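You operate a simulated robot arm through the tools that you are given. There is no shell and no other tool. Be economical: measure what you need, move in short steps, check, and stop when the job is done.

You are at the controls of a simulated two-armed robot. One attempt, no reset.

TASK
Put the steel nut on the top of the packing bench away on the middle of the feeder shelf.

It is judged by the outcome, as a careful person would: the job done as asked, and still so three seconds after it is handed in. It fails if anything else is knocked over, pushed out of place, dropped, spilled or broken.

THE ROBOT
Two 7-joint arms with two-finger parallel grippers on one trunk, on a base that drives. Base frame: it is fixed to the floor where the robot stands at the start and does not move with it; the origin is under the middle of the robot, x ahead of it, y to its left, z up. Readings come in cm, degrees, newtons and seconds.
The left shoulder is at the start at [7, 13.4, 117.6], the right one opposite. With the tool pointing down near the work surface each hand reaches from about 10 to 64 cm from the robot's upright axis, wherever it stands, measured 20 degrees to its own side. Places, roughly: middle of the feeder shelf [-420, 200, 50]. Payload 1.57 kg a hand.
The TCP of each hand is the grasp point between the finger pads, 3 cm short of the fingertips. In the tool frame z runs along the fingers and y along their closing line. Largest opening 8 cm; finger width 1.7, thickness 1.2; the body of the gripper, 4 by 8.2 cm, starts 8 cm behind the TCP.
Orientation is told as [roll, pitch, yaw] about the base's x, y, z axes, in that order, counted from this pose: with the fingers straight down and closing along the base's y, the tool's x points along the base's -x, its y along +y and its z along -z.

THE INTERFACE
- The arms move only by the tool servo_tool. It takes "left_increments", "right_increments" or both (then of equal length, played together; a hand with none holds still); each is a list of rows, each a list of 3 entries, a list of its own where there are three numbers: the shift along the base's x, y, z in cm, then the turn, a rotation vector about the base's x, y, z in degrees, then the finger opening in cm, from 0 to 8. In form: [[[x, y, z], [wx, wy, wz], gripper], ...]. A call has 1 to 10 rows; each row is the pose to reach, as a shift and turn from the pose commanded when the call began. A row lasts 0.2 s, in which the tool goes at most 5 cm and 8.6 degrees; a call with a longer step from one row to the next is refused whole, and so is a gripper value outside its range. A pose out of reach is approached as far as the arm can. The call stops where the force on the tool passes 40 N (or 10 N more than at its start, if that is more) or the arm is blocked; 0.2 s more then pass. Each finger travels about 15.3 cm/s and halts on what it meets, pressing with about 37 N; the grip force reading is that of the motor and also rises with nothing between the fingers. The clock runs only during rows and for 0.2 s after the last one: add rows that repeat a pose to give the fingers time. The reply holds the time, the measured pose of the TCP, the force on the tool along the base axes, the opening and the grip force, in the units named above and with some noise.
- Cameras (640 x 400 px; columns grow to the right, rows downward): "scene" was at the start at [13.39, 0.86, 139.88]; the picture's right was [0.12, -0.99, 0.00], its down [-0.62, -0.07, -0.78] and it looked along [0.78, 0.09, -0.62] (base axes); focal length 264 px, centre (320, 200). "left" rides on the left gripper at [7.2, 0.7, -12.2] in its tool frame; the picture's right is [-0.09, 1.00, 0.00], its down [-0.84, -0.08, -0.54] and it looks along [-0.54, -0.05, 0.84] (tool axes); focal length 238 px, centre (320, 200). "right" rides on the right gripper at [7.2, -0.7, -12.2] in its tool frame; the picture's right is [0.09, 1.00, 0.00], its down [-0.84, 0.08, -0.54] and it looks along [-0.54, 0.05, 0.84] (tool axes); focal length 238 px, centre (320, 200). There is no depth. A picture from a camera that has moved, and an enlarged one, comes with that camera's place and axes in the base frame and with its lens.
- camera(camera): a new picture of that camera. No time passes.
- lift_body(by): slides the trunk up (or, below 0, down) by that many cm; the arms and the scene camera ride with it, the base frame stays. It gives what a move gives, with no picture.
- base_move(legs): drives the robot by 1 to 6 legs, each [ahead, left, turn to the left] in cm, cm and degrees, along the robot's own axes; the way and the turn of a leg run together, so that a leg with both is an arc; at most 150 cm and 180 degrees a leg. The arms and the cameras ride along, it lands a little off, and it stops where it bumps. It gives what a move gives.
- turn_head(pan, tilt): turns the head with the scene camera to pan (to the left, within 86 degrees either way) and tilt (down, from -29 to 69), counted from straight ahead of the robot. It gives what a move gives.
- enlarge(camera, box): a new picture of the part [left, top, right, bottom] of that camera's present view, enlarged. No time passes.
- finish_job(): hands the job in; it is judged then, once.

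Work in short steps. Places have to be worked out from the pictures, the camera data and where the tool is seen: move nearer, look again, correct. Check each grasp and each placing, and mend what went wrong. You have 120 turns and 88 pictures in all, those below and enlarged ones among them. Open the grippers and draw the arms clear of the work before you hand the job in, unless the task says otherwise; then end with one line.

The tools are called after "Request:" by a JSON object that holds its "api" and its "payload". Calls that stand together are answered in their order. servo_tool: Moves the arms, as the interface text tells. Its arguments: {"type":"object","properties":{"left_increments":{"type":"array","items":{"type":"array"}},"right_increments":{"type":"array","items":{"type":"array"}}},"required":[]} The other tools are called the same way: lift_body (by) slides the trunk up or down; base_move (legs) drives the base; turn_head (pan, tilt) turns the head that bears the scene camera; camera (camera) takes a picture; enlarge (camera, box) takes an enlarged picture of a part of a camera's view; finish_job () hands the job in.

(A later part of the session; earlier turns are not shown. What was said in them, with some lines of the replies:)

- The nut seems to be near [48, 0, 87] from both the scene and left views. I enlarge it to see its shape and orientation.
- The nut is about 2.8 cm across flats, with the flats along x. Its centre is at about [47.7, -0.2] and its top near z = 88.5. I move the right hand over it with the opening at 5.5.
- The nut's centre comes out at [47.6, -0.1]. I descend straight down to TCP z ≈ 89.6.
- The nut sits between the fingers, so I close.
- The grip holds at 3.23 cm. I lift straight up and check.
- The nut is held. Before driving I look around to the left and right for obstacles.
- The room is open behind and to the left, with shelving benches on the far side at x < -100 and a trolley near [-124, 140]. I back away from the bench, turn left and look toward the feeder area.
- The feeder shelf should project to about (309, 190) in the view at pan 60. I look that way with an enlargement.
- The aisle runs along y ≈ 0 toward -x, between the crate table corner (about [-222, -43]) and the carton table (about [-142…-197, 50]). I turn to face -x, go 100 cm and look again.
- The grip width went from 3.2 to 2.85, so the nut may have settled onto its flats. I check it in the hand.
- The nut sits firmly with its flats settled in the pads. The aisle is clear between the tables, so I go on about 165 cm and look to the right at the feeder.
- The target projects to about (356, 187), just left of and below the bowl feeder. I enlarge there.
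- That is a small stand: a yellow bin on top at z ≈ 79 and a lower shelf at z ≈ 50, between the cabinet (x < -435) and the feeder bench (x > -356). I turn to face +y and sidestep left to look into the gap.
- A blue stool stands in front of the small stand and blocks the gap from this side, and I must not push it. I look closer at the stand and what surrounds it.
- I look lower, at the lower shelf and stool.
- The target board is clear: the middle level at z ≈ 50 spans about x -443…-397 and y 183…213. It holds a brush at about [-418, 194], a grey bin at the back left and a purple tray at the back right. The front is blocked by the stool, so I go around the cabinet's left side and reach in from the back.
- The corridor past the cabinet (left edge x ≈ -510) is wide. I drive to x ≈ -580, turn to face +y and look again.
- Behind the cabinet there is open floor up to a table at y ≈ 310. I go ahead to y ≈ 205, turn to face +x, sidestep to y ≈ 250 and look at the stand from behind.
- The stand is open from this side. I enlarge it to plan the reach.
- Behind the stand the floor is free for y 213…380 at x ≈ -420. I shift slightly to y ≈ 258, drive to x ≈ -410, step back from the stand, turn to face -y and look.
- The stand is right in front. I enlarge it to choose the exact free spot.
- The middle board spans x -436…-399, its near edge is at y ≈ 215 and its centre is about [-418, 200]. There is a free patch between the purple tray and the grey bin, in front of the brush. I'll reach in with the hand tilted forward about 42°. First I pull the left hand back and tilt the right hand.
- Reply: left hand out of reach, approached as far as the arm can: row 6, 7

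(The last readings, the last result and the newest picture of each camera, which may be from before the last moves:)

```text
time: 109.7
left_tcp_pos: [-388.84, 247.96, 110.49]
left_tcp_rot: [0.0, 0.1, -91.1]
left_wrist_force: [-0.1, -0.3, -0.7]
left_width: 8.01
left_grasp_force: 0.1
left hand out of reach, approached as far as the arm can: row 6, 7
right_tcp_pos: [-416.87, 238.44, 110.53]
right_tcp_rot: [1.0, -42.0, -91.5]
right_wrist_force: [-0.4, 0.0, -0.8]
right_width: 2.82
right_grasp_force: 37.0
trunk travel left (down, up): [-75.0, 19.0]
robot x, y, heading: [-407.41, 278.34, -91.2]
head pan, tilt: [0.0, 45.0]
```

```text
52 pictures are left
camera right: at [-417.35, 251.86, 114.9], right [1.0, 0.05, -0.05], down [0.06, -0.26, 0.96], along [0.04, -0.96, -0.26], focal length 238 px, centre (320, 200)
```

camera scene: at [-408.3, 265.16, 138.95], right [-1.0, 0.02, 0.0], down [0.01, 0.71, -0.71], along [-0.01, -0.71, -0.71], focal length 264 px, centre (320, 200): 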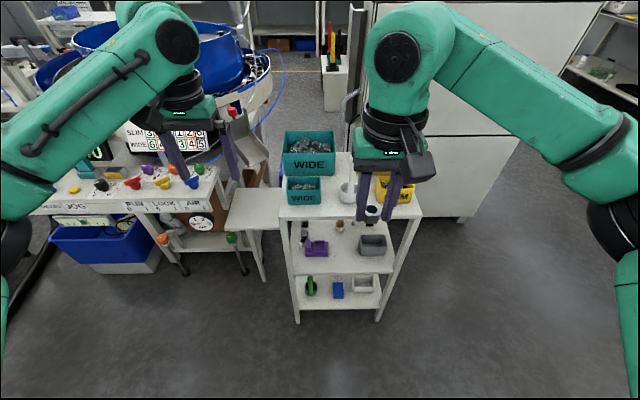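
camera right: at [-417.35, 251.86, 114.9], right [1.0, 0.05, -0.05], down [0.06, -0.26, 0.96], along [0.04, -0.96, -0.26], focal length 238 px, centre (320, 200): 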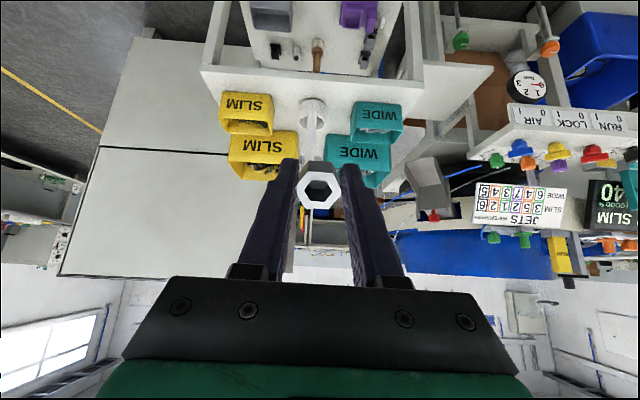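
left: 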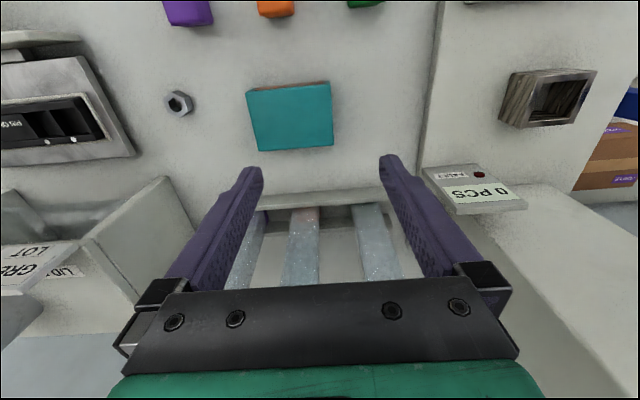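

The right hand is tilted and the nut is secure. I lower the trunk 38 cm; both hands are at y > 235, clear of the stand and panel.

Request:
{"api": "lift_body", "payload": {"by": -38}}

Request:
{"api": "camera", "payload": {"camera": "right"}}

Request:
{"api": "camera", "payload": {"camera": "scene"}}

```text
time: 113.3
left_tcp_pos: [-388.79, 247.95, 72.5]
left_tcp_rot: [0.0, 0.0, -91.1]
left_wrist_force: [-0.5, -0.1, -0.4]
left_width: 8.0
left_grasp_force: 0.1
right_tcp_pos: [-416.82, 238.53, 72.52]
right_tcp_rot: [0.9, -42.0, -91.5]
right_wrist_force: [-0.9, 1.0, -0.7]
right_width: 2.82
right_grasp_force: 36.5
trunk travel left (down, up): [-37.0, 57.0]
robot x, y, heading: [-407.76, 278.3, -91.3]
head pan, tilt: [0.0, 45.0]
```

```text
51 pictures are left
camera right: at [-417.36, 251.89, 76.94], right [1.0, 0.05, -0.05], down [0.06, -0.26, 0.96], along [0.04, -0.96, -0.26], focal length 238 px, centre (320, 200)
```

right: 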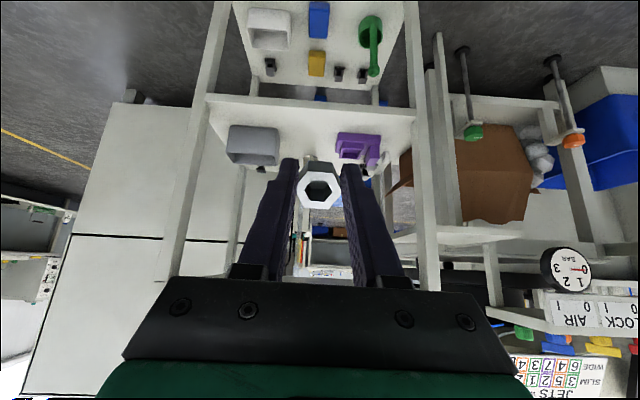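

```text
50 pictures are left
camera scene: at [-408.32, 265.19, 100.95], right [-1.0, 0.02, 0.0], down [0.01, 0.71, -0.71], along [-0.01, -0.71, -0.71], focal length 264 px, centre (320, 200)
```

scene: 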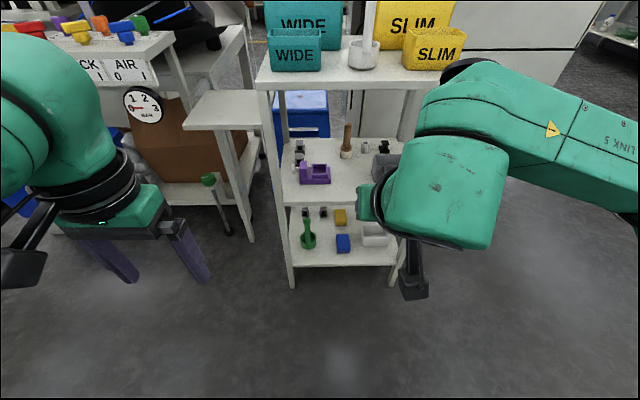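

Everything is clear. I drive 8 cm closer to ease the reach, then bring the right hand down in front of the shelf opening.

Request:
{"api": "base_move", "payload": {"legs": [[8, 0, 0]]}}

Request:
{"api": "servo_tool", "payload": {"right_increments": [[[-0.3, 0, -3], [0, 0, 0], 1], [[-0.6, 0, -6], [0, 0, 0], 1], [[-0.9, 0, -9], [0, 0, 0], 1], [[-1, 0, -12], [0, 0, 0], 1], [[-1, 0, -13.5], [0, 0, 0], 1], [[-1, 0, -13.5], [0, 0, 0], 1]]}}

Request:
{"api": "camera", "payload": {"camera": "right"}}

Request:
{"api": "camera", "payload": {"camera": "scene"}}

```text
time: 114.4
left_tcp_pos: [-388.98, 239.99, 72.39]
left_tcp_rot: [0.0, 0.2, -91.1]
left_wrist_force: [0.2, -1.3, 0.2]
left_width: 7.99
left_grasp_force: 0.1
right_tcp_pos: [-416.94, 230.32, 72.52]
right_tcp_rot: [0.9, -41.9, -91.5]
right_wrist_force: [-0.4, 0.6, -1.0]
right_width: 2.82
right_grasp_force: 37.4
trunk travel left (down, up): [-37.0, 57.0]
robot x, y, heading: [-407.93, 270.61, -91.3]
head pan, tilt: [0.0, 45.0]
```

```text
time: 115.8
left_tcp_pos: [-389.03, 239.97, 72.4]
left_tcp_rot: [0.0, 0.0, -91.2]
left_wrist_force: [-0.5, 0.2, 0.4]
left_width: 7.97
left_grasp_force: 0.1
right_tcp_pos: [-418.18, 230.45, 58.98]
right_tcp_rot: [1.0, -42.0, -91.5]
right_wrist_force: [-0.4, 1.0, -1.2]
right_width: 2.82
right_grasp_force: 36.9
trunk travel left (down, up): [-37.0, 57.0]
robot x, y, heading: [-408.33, 270.6, -91.0]
head pan, tilt: [0.0, 45.0]
```

```text
49 pictures are left
camera right: at [-418.7, 243.92, 63.46], right [1.0, 0.05, -0.05], down [0.06, -0.26, 0.96], along [0.04, -0.96, -0.26], focal length 238 px, centre (320, 200)
```

right: 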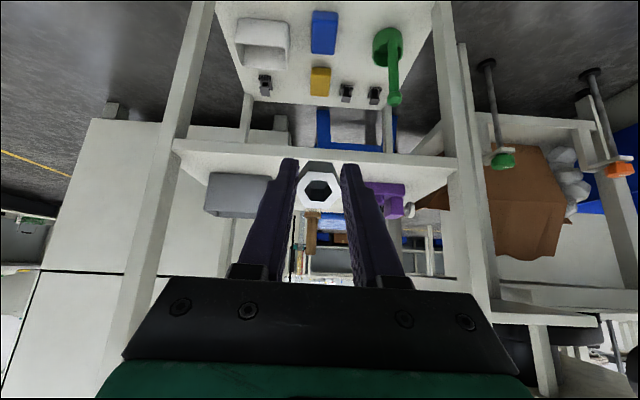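

```text
48 pictures are left
camera scene: at [-408.47, 257.21, 100.95], right [-1.0, 0.02, 0.0], down [0.01, 0.71, -0.71], along [-0.01, -0.71, -0.71], focal length 264 px, centre (320, 200)
```

scene: 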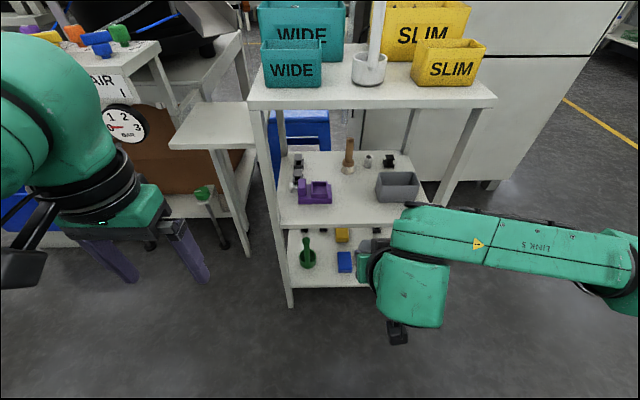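

The gap is as expected and the shelf surface is near z ≈ 49.5–50. I move in 20 cm and down 2.5 cm, then check the clearances.

Request:
{"api": "servo_tool", "payload": {"right_increments": [[[0, -4, -1], [0, 0, 0], 1], [[0, -8, -2], [0, 0, 0], 1], [[0, -12, -2.5], [0, 0, 0], 1], [[0, -16, -2.5], [0, 0, 0], 1], [[0, -20, -2.5], [0, 0, 0], 1], [[0, -20, -2.5], [0, 0, 0], 1]]}}

Request:
{"api": "camera", "payload": {"camera": "scene"}}

Request:
{"api": "camera", "payload": {"camera": "right"}}

Request:
{"api": "camera", "payload": {"camera": "left"}}

```text
time: 117.2
left_tcp_pos: [-388.95, 240.03, 72.38]
left_tcp_rot: [-0.1, 0.0, -91.0]
left_wrist_force: [-0.1, 0.4, -0.4]
left_width: 8.01
left_grasp_force: 0.0
right_tcp_pos: [-418.1, 210.32, 56.62]
right_tcp_rot: [0.9, -42.0, -91.6]
right_wrist_force: [-0.3, -0.2, -1.0]
right_width: 2.83
right_grasp_force: 37.6
trunk travel left (down, up): [-37.0, 57.0]
robot x, y, heading: [-407.86, 270.95, -91.4]
head pan, tilt: [0.0, 45.0]
```

```text
47 pictures are left
camera scene: at [-408.48, 257.22, 100.95], right [-1.0, 0.02, 0.0], down [0.01, 0.71, -0.71], along [-0.01, -0.71, -0.71], focal length 264 px, centre (320, 200)
```

scene: 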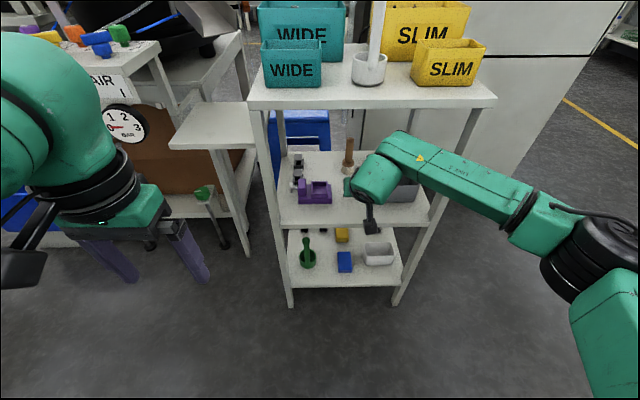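

```text
46 pictures are left
camera right: at [-418.63, 223.8, 60.96], right [1.0, 0.06, -0.05], down [0.06, -0.26, 0.96], along [0.04, -0.96, -0.26], focal length 238 px, centre (320, 200)
```

right: 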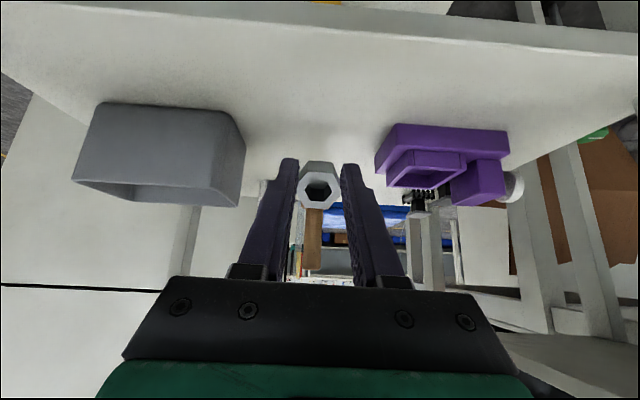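

```text
45 pictures are left
camera left: at [-388.29, 247.14, 84.49], right [0.99, -0.11, 0.0], down [-0.09, -0.84, 0.54], along [-0.06, -0.54, -0.84], focal length 238 px, centre (320, 200)
```

left: 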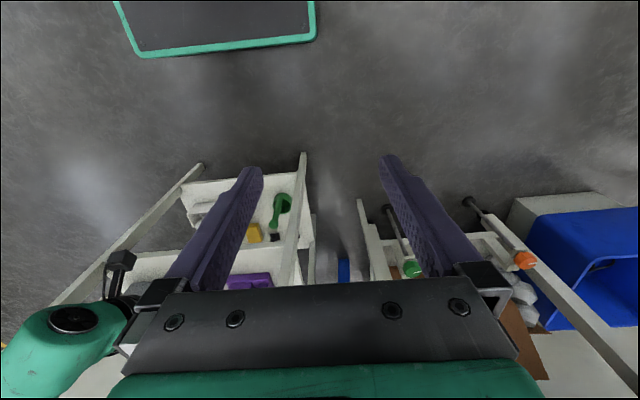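

Lateral clearances are good, but the wrist's top is close to the underside of the upper board (z ≈ 79). I tilt 8° more to lower the wrist, move forward about 3 cm and look again.

Request:
{"api": "servo_tool", "payload": {"right_increments": [[[0, 0, 0], [-4, 0, 0], 1], [[0, 0, -0.5], [-8, 0, 0], 1], [[0, -1.5, -1], [-8, 0, 0], 1], [[0, -3, -1.2], [-8, 0, 0], 1], [[0, -3, -1.2], [-8, 0, 0], 1]]}}

Request:
{"api": "enlarge", "payload": {"camera": "scene", "box": [230, 80, 510, 255]}}

Request:
{"api": "camera", "payload": {"camera": "right"}}

```text
time: 118.4
left_tcp_pos: [-388.97, 239.91, 72.43]
left_tcp_rot: [0.1, 0.0, -91.2]
left_wrist_force: [0.2, -0.1, 1.1]
left_width: 8.0
left_grasp_force: 0.1
right_tcp_pos: [-418.06, 207.31, 55.5]
right_tcp_rot: [1.3, -50.0, -91.7]
right_wrist_force: [-1.2, -0.4, -0.1]
right_width: 2.81
right_grasp_force: 36.9
trunk travel left (down, up): [-37.0, 57.0]
robot x, y, heading: [-408.26, 270.45, -91.2]
head pan, tilt: [0.0, 45.0]
```

```text
2.29 times, centred on (370, 168) of scene
camera zoom: at [-408.48, 257.21, 100.95], right [-1.0, 0.02, 0.0], down [0.01, 0.71, -0.71], along [-0.01, -0.71, -0.71], focal length 602 px, centre (206, 274)
```

zoom: 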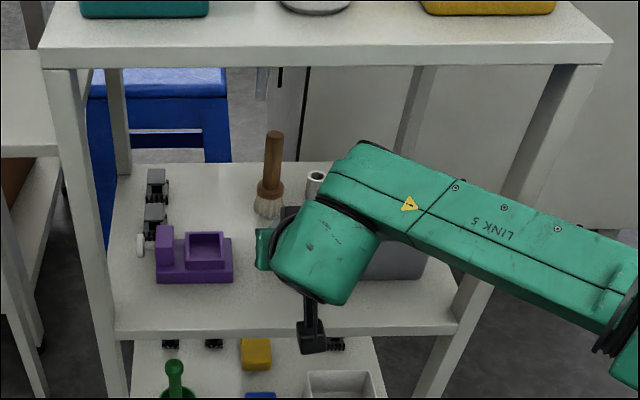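

```text
43 pictures are left
camera right: at [-418.59, 221.28, 57.83], right [1.0, 0.05, -0.06], down [0.06, -0.12, 0.99], along [0.04, -0.99, -0.13], focal length 238 px, centre (320, 200)
```

right: 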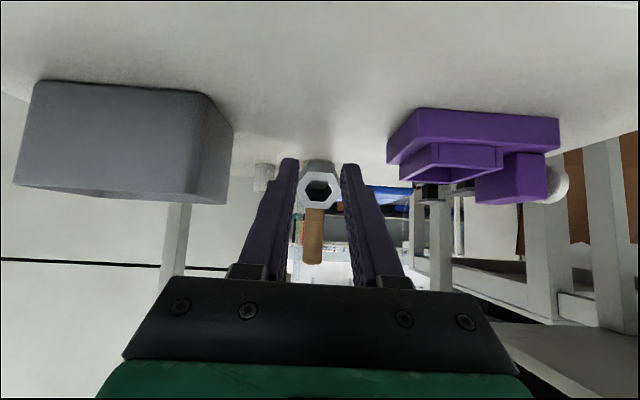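

There is room all around. I move forward 2.8 cm and lower in small steps toward contact.

Request:
{"api": "servo_tool", "payload": {"right_increments": [[[0, -1.5, 0], [0, 0, 0], 1], [[0, -2.8, -0.3], [0, 0, 0], 1], [[0, -2.8, -0.8], [0, 0, 0], 1], [[0, -2.8, -1.2], [0, 0, 0], 1], [[0, -2.8, -1.6], [0, 0, 0], 1], [[0, -2.8, -1.6], [0, 0, 0], 1]]}}

Request:
{"api": "camera", "payload": {"camera": "right"}}

Request:
{"api": "enlarge", "payload": {"camera": "scene", "box": [250, 80, 450, 205]}}

```text
time: 119.8
left_tcp_pos: [-389.01, 240.04, 72.45]
left_tcp_rot: [0.0, 0.0, -91.1]
left_wrist_force: [-0.4, 0.2, 0.1]
left_width: 7.99
left_grasp_force: 0.1
right_tcp_pos: [-417.95, 204.58, 53.81]
right_tcp_rot: [1.3, -50.0, -91.7]
right_wrist_force: [-0.1, 0.6, -0.7]
right_width: 2.81
right_grasp_force: 37.3
trunk travel left (down, up): [-37.0, 57.0]
robot x, y, heading: [-408.16, 270.16, -91.0]
head pan, tilt: [0.0, 45.0]
```

```text
42 pictures are left
camera right: at [-418.46, 218.56, 56.17], right [1.0, 0.05, -0.06], down [0.06, -0.12, 0.99], along [0.04, -0.99, -0.13], focal length 238 px, centre (320, 200)
```

right: 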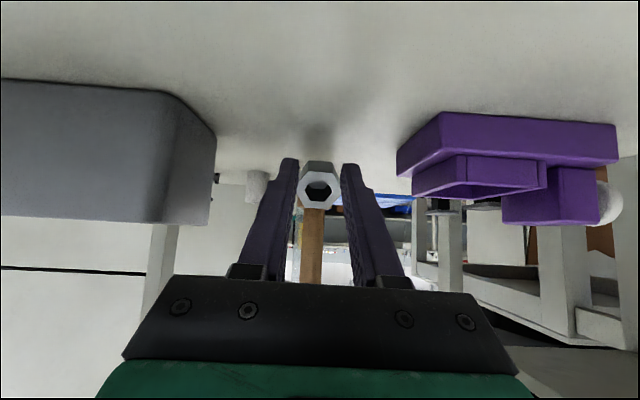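

```text
3.20 times, centred on (350, 142) of scene
camera zoom: at [-408.47, 257.2, 100.94], right [-1.0, 0.02, 0.0], down [0.01, 0.71, -0.71], along [-0.01, -0.71, -0.71], focal length 843 px, centre (224, 384)
```

zoom: 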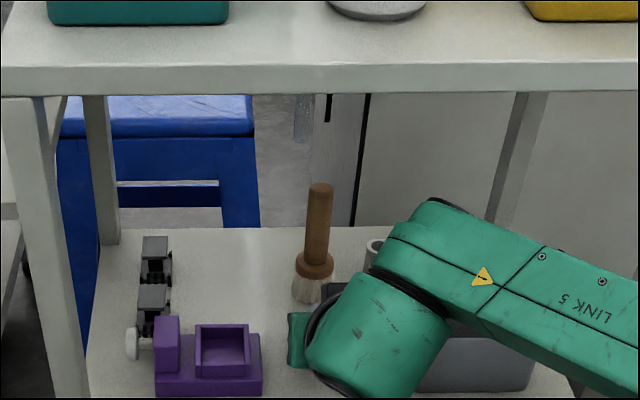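

No contact yet. I lower gently another 0.6 cm.

Request:
{"api": "servo_tool", "payload": {"right_increments": [[[0, 0, -0.2], [0, 0, 0], 1], [[0, 0, -0.4], [0, 0, 0], 1], [[0, 0, -0.6], [0, 0, 0], 1]]}}

```text
time: 120.6
left_tcp_pos: [-389.0, 239.98, 72.35]
left_tcp_rot: [0.0, 0.0, -91.2]
left_wrist_force: [-0.7, -1.2, -0.3]
left_width: 7.99
left_grasp_force: 0.1
right_tcp_pos: [-417.98, 204.43, 53.14]
right_tcp_rot: [1.4, -50.0, -91.7]
right_wrist_force: [0.6, -0.3, -0.3]
right_width: 2.85
right_grasp_force: 36.9
trunk travel left (down, up): [-37.0, 57.0]
robot x, y, heading: [-408.35, 270.06, -91.3]
head pan, tilt: [0.0, 45.0]
```

Request:
{"api": "servo_tool", "payload": {"right_increments": [[[0, 0, -0.2], [0, 0, 0], 1], [[0, 0, -0.4], [0, 0, 0], 1], [[0, 0, -0.6], [0, 0, 0], 1]]}}

Request:
{"api": "enlarge", "payload": {"camera": "right", "box": [240, 110, 400, 210]}}

```text
time: 121.4
left_tcp_pos: [-389.05, 240.07, 72.48]
left_tcp_rot: [-0.1, -0.2, -91.1]
left_wrist_force: [0.6, 0.1, -1.1]
left_width: 8.02
left_grasp_force: 0.1
right_tcp_pos: [-418.1, 204.6, 52.77]
right_tcp_rot: [1.5, -50.2, -91.8]
right_wrist_force: [-0.6, -1.0, 7.2]
right_width: 2.79
right_grasp_force: 37.1
trunk travel left (down, up): [-37.0, 57.0]
robot x, y, heading: [-408.02, 270.39, -91.2]
head pan, tilt: [0.0, 45.0]
```

```text
4.00 times, centred on (320, 160) of right
camera zoom: at [-418.5, 218.54, 55.16], right [1.0, 0.05, -0.06], down [0.06, -0.12, 0.99], along [0.04, -0.99, -0.12], focal length 953 px, centre (320, 360)
```

zoom: 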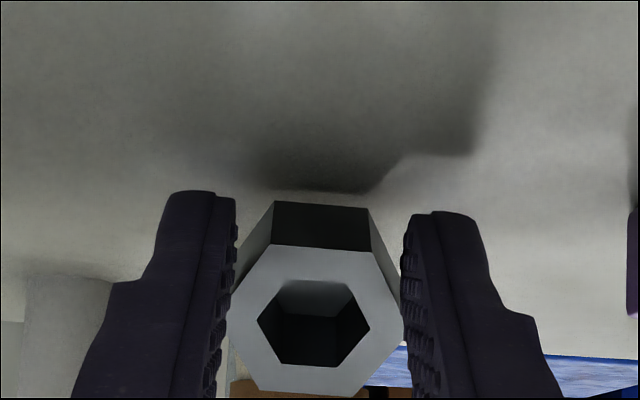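

Contact at 7 N. I open slowly so that the nut can settle between the pads.

Request:
{"api": "servo_tool", "payload": {"right_increments": [[[0, 0, 0.1], [0, 0, 0], 2.9], [[0, 0, 0.1], [0, 0, 0], 3.2], [[0, 0, 0.1], [0, 0, 0], 3.6], [[0, 0, 0.1], [0, 0, 0], 4.2], [[0, 0, 0.1], [0, 0, 0], 4.6], [[0, 0, 0.1], [0, 0, 0], 4.6]]}}

Request:
{"api": "camera", "payload": {"camera": "right"}}

```text
time: 122.8
left_tcp_pos: [-389.01, 240.02, 72.48]
left_tcp_rot: [0.0, 0.1, -91.2]
left_wrist_force: [0.5, 0.1, -0.1]
left_width: 7.99
left_grasp_force: 0.0
right_tcp_pos: [-418.0, 204.53, 52.73]
right_tcp_rot: [1.4, -50.0, -91.6]
right_wrist_force: [0.7, -0.8, -1.0]
right_width: 4.63
right_grasp_force: 0.0
trunk travel left (down, up): [-37.0, 57.0]
robot x, y, heading: [-407.87, 270.35, -90.9]
head pan, tilt: [0.0, 45.0]
```

```text
39 pictures are left
camera right: at [-418.5, 218.55, 55.1], right [1.0, 0.05, -0.06], down [0.06, -0.12, 0.99], along [0.04, -0.99, -0.13], focal length 238 px, centre (320, 200)
```

right: 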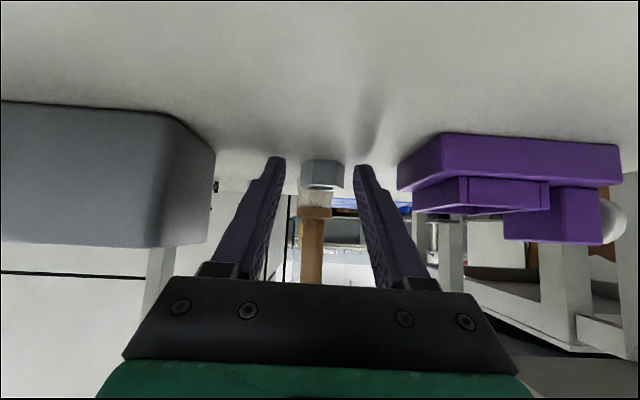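

The nut now stands upright between the open fingers. I draw the hand straight back out of the shelf.

Request:
{"api": "servo_tool", "payload": {"right_increments": [[[0, 1, 0.5], [0, 0, 0], 4.6], [[0, 3, 1.2], [0, 0, 0], 4.6], [[0, 7, 1.8], [0, 0, 0], 4.6], [[0, 11, 1.8], [0, 0, 0], 4.6], [[0, 15, 1.8], [0, 0, 0], 4.6], [[0, 19, 1.8], [0, 0, 0], 4.6], [[0, 23, 2.5], [0, 0, 0], 4.6], [[0, 26, 4], [0, 0, 0], 4.6], [[0, 26, 4], [0, 0, 0], 4.6]]}}

Request:
{"api": "camera", "payload": {"camera": "scene"}}

Request:
{"api": "enlarge", "payload": {"camera": "scene", "box": [250, 130, 450, 255]}}

```text
time: 124.8
left_tcp_pos: [-389.04, 240.08, 72.39]
left_tcp_rot: [0.1, 0.0, -91.0]
left_wrist_force: [0.6, 0.3, -0.5]
left_width: 8.02
left_grasp_force: 0.0
right_tcp_pos: [-418.0, 230.8, 56.66]
right_tcp_rot: [1.4, -50.0, -91.8]
right_wrist_force: [-0.6, -0.2, -1.0]
right_width: 4.59
right_grasp_force: 0.1
trunk travel left (down, up): [-37.0, 57.0]
robot x, y, heading: [-407.96, 270.72, -91.2]
head pan, tilt: [0.0, 45.0]
```

```text
38 pictures are left
camera scene: at [-408.47, 257.2, 100.94], right [-1.0, 0.02, 0.0], down [0.01, 0.71, -0.71], along [-0.01, -0.71, -0.71], focal length 264 px, centre (320, 200)
```

scene: 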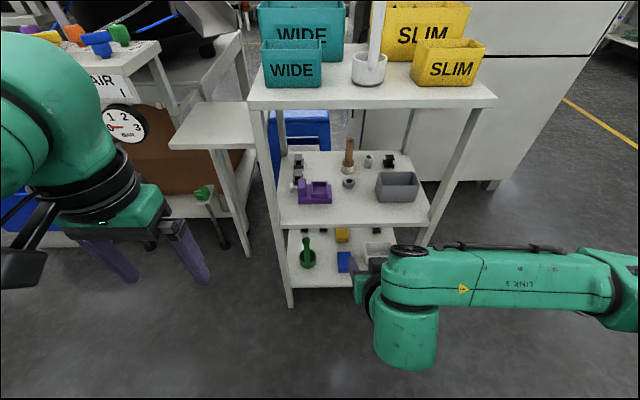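

```text
3.20 times, centred on (350, 192) of scene
camera zoom: at [-408.47, 257.2, 100.94], right [-1.0, 0.02, 0.0], down [0.01, 0.71, -0.71], along [-0.01, -0.71, -0.71], focal length 843 px, centre (224, 224)
```

zoom: 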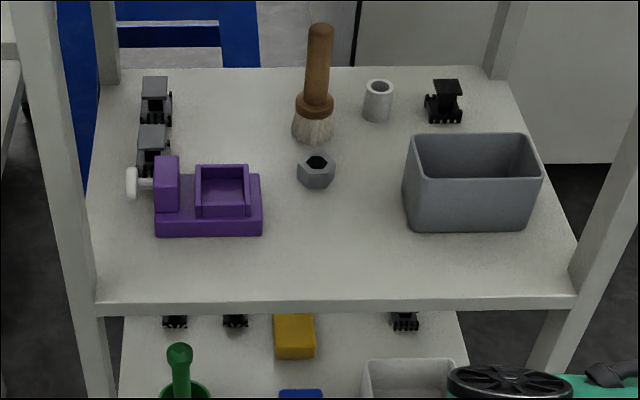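

The nut stands upright at the middle of the shelf and nothing else has moved. I back off a little so the arms are well clear.

Request:
{"api": "base_move", "payload": {"legs": [[-20, 0, 0]]}}

Request:
{"api": "camera", "payload": {"camera": "scene"}}

```text
time: 126.4
left_tcp_pos: [-388.68, 259.55, 72.39]
left_tcp_rot: [0.1, -0.1, -91.0]
left_wrist_force: [0.3, -0.2, -0.5]
left_width: 8.02
left_grasp_force: 0.0
right_tcp_pos: [-417.54, 250.17, 56.7]
right_tcp_rot: [1.3, -50.0, -91.8]
right_wrist_force: [-0.3, 0.3, 0.2]
right_width: 4.61
right_grasp_force: 0.2
trunk travel left (down, up): [-37.0, 57.0]
robot x, y, heading: [-407.41, 290.13, -91.2]
head pan, tilt: [0.0, 45.0]
```

```text
36 pictures are left
camera scene: at [-408.08, 276.79, 100.96], right [-1.0, 0.02, 0.0], down [0.01, 0.71, -0.71], along [-0.01, -0.71, -0.71], focal length 264 px, centre (320, 200)
```

scene: 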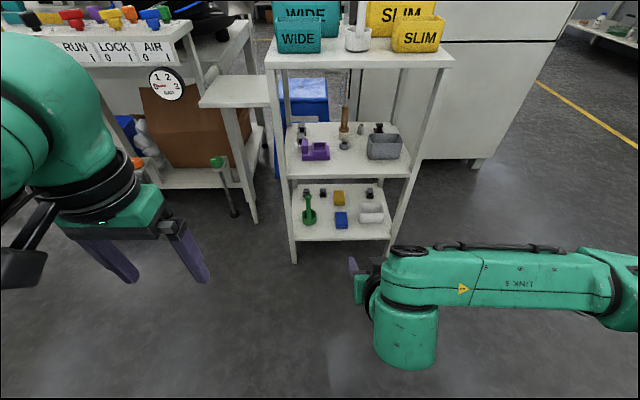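

The nut is in place, both grippers are open and the arms are clear, so I hand the job in.

Request:
{"api": "finish_job", "payload": {}}

```text
The job is handed in.
```

The steel nut is standing upright in the middle of the feeder shelf; the last pictures show nothing else on the shelf moved.
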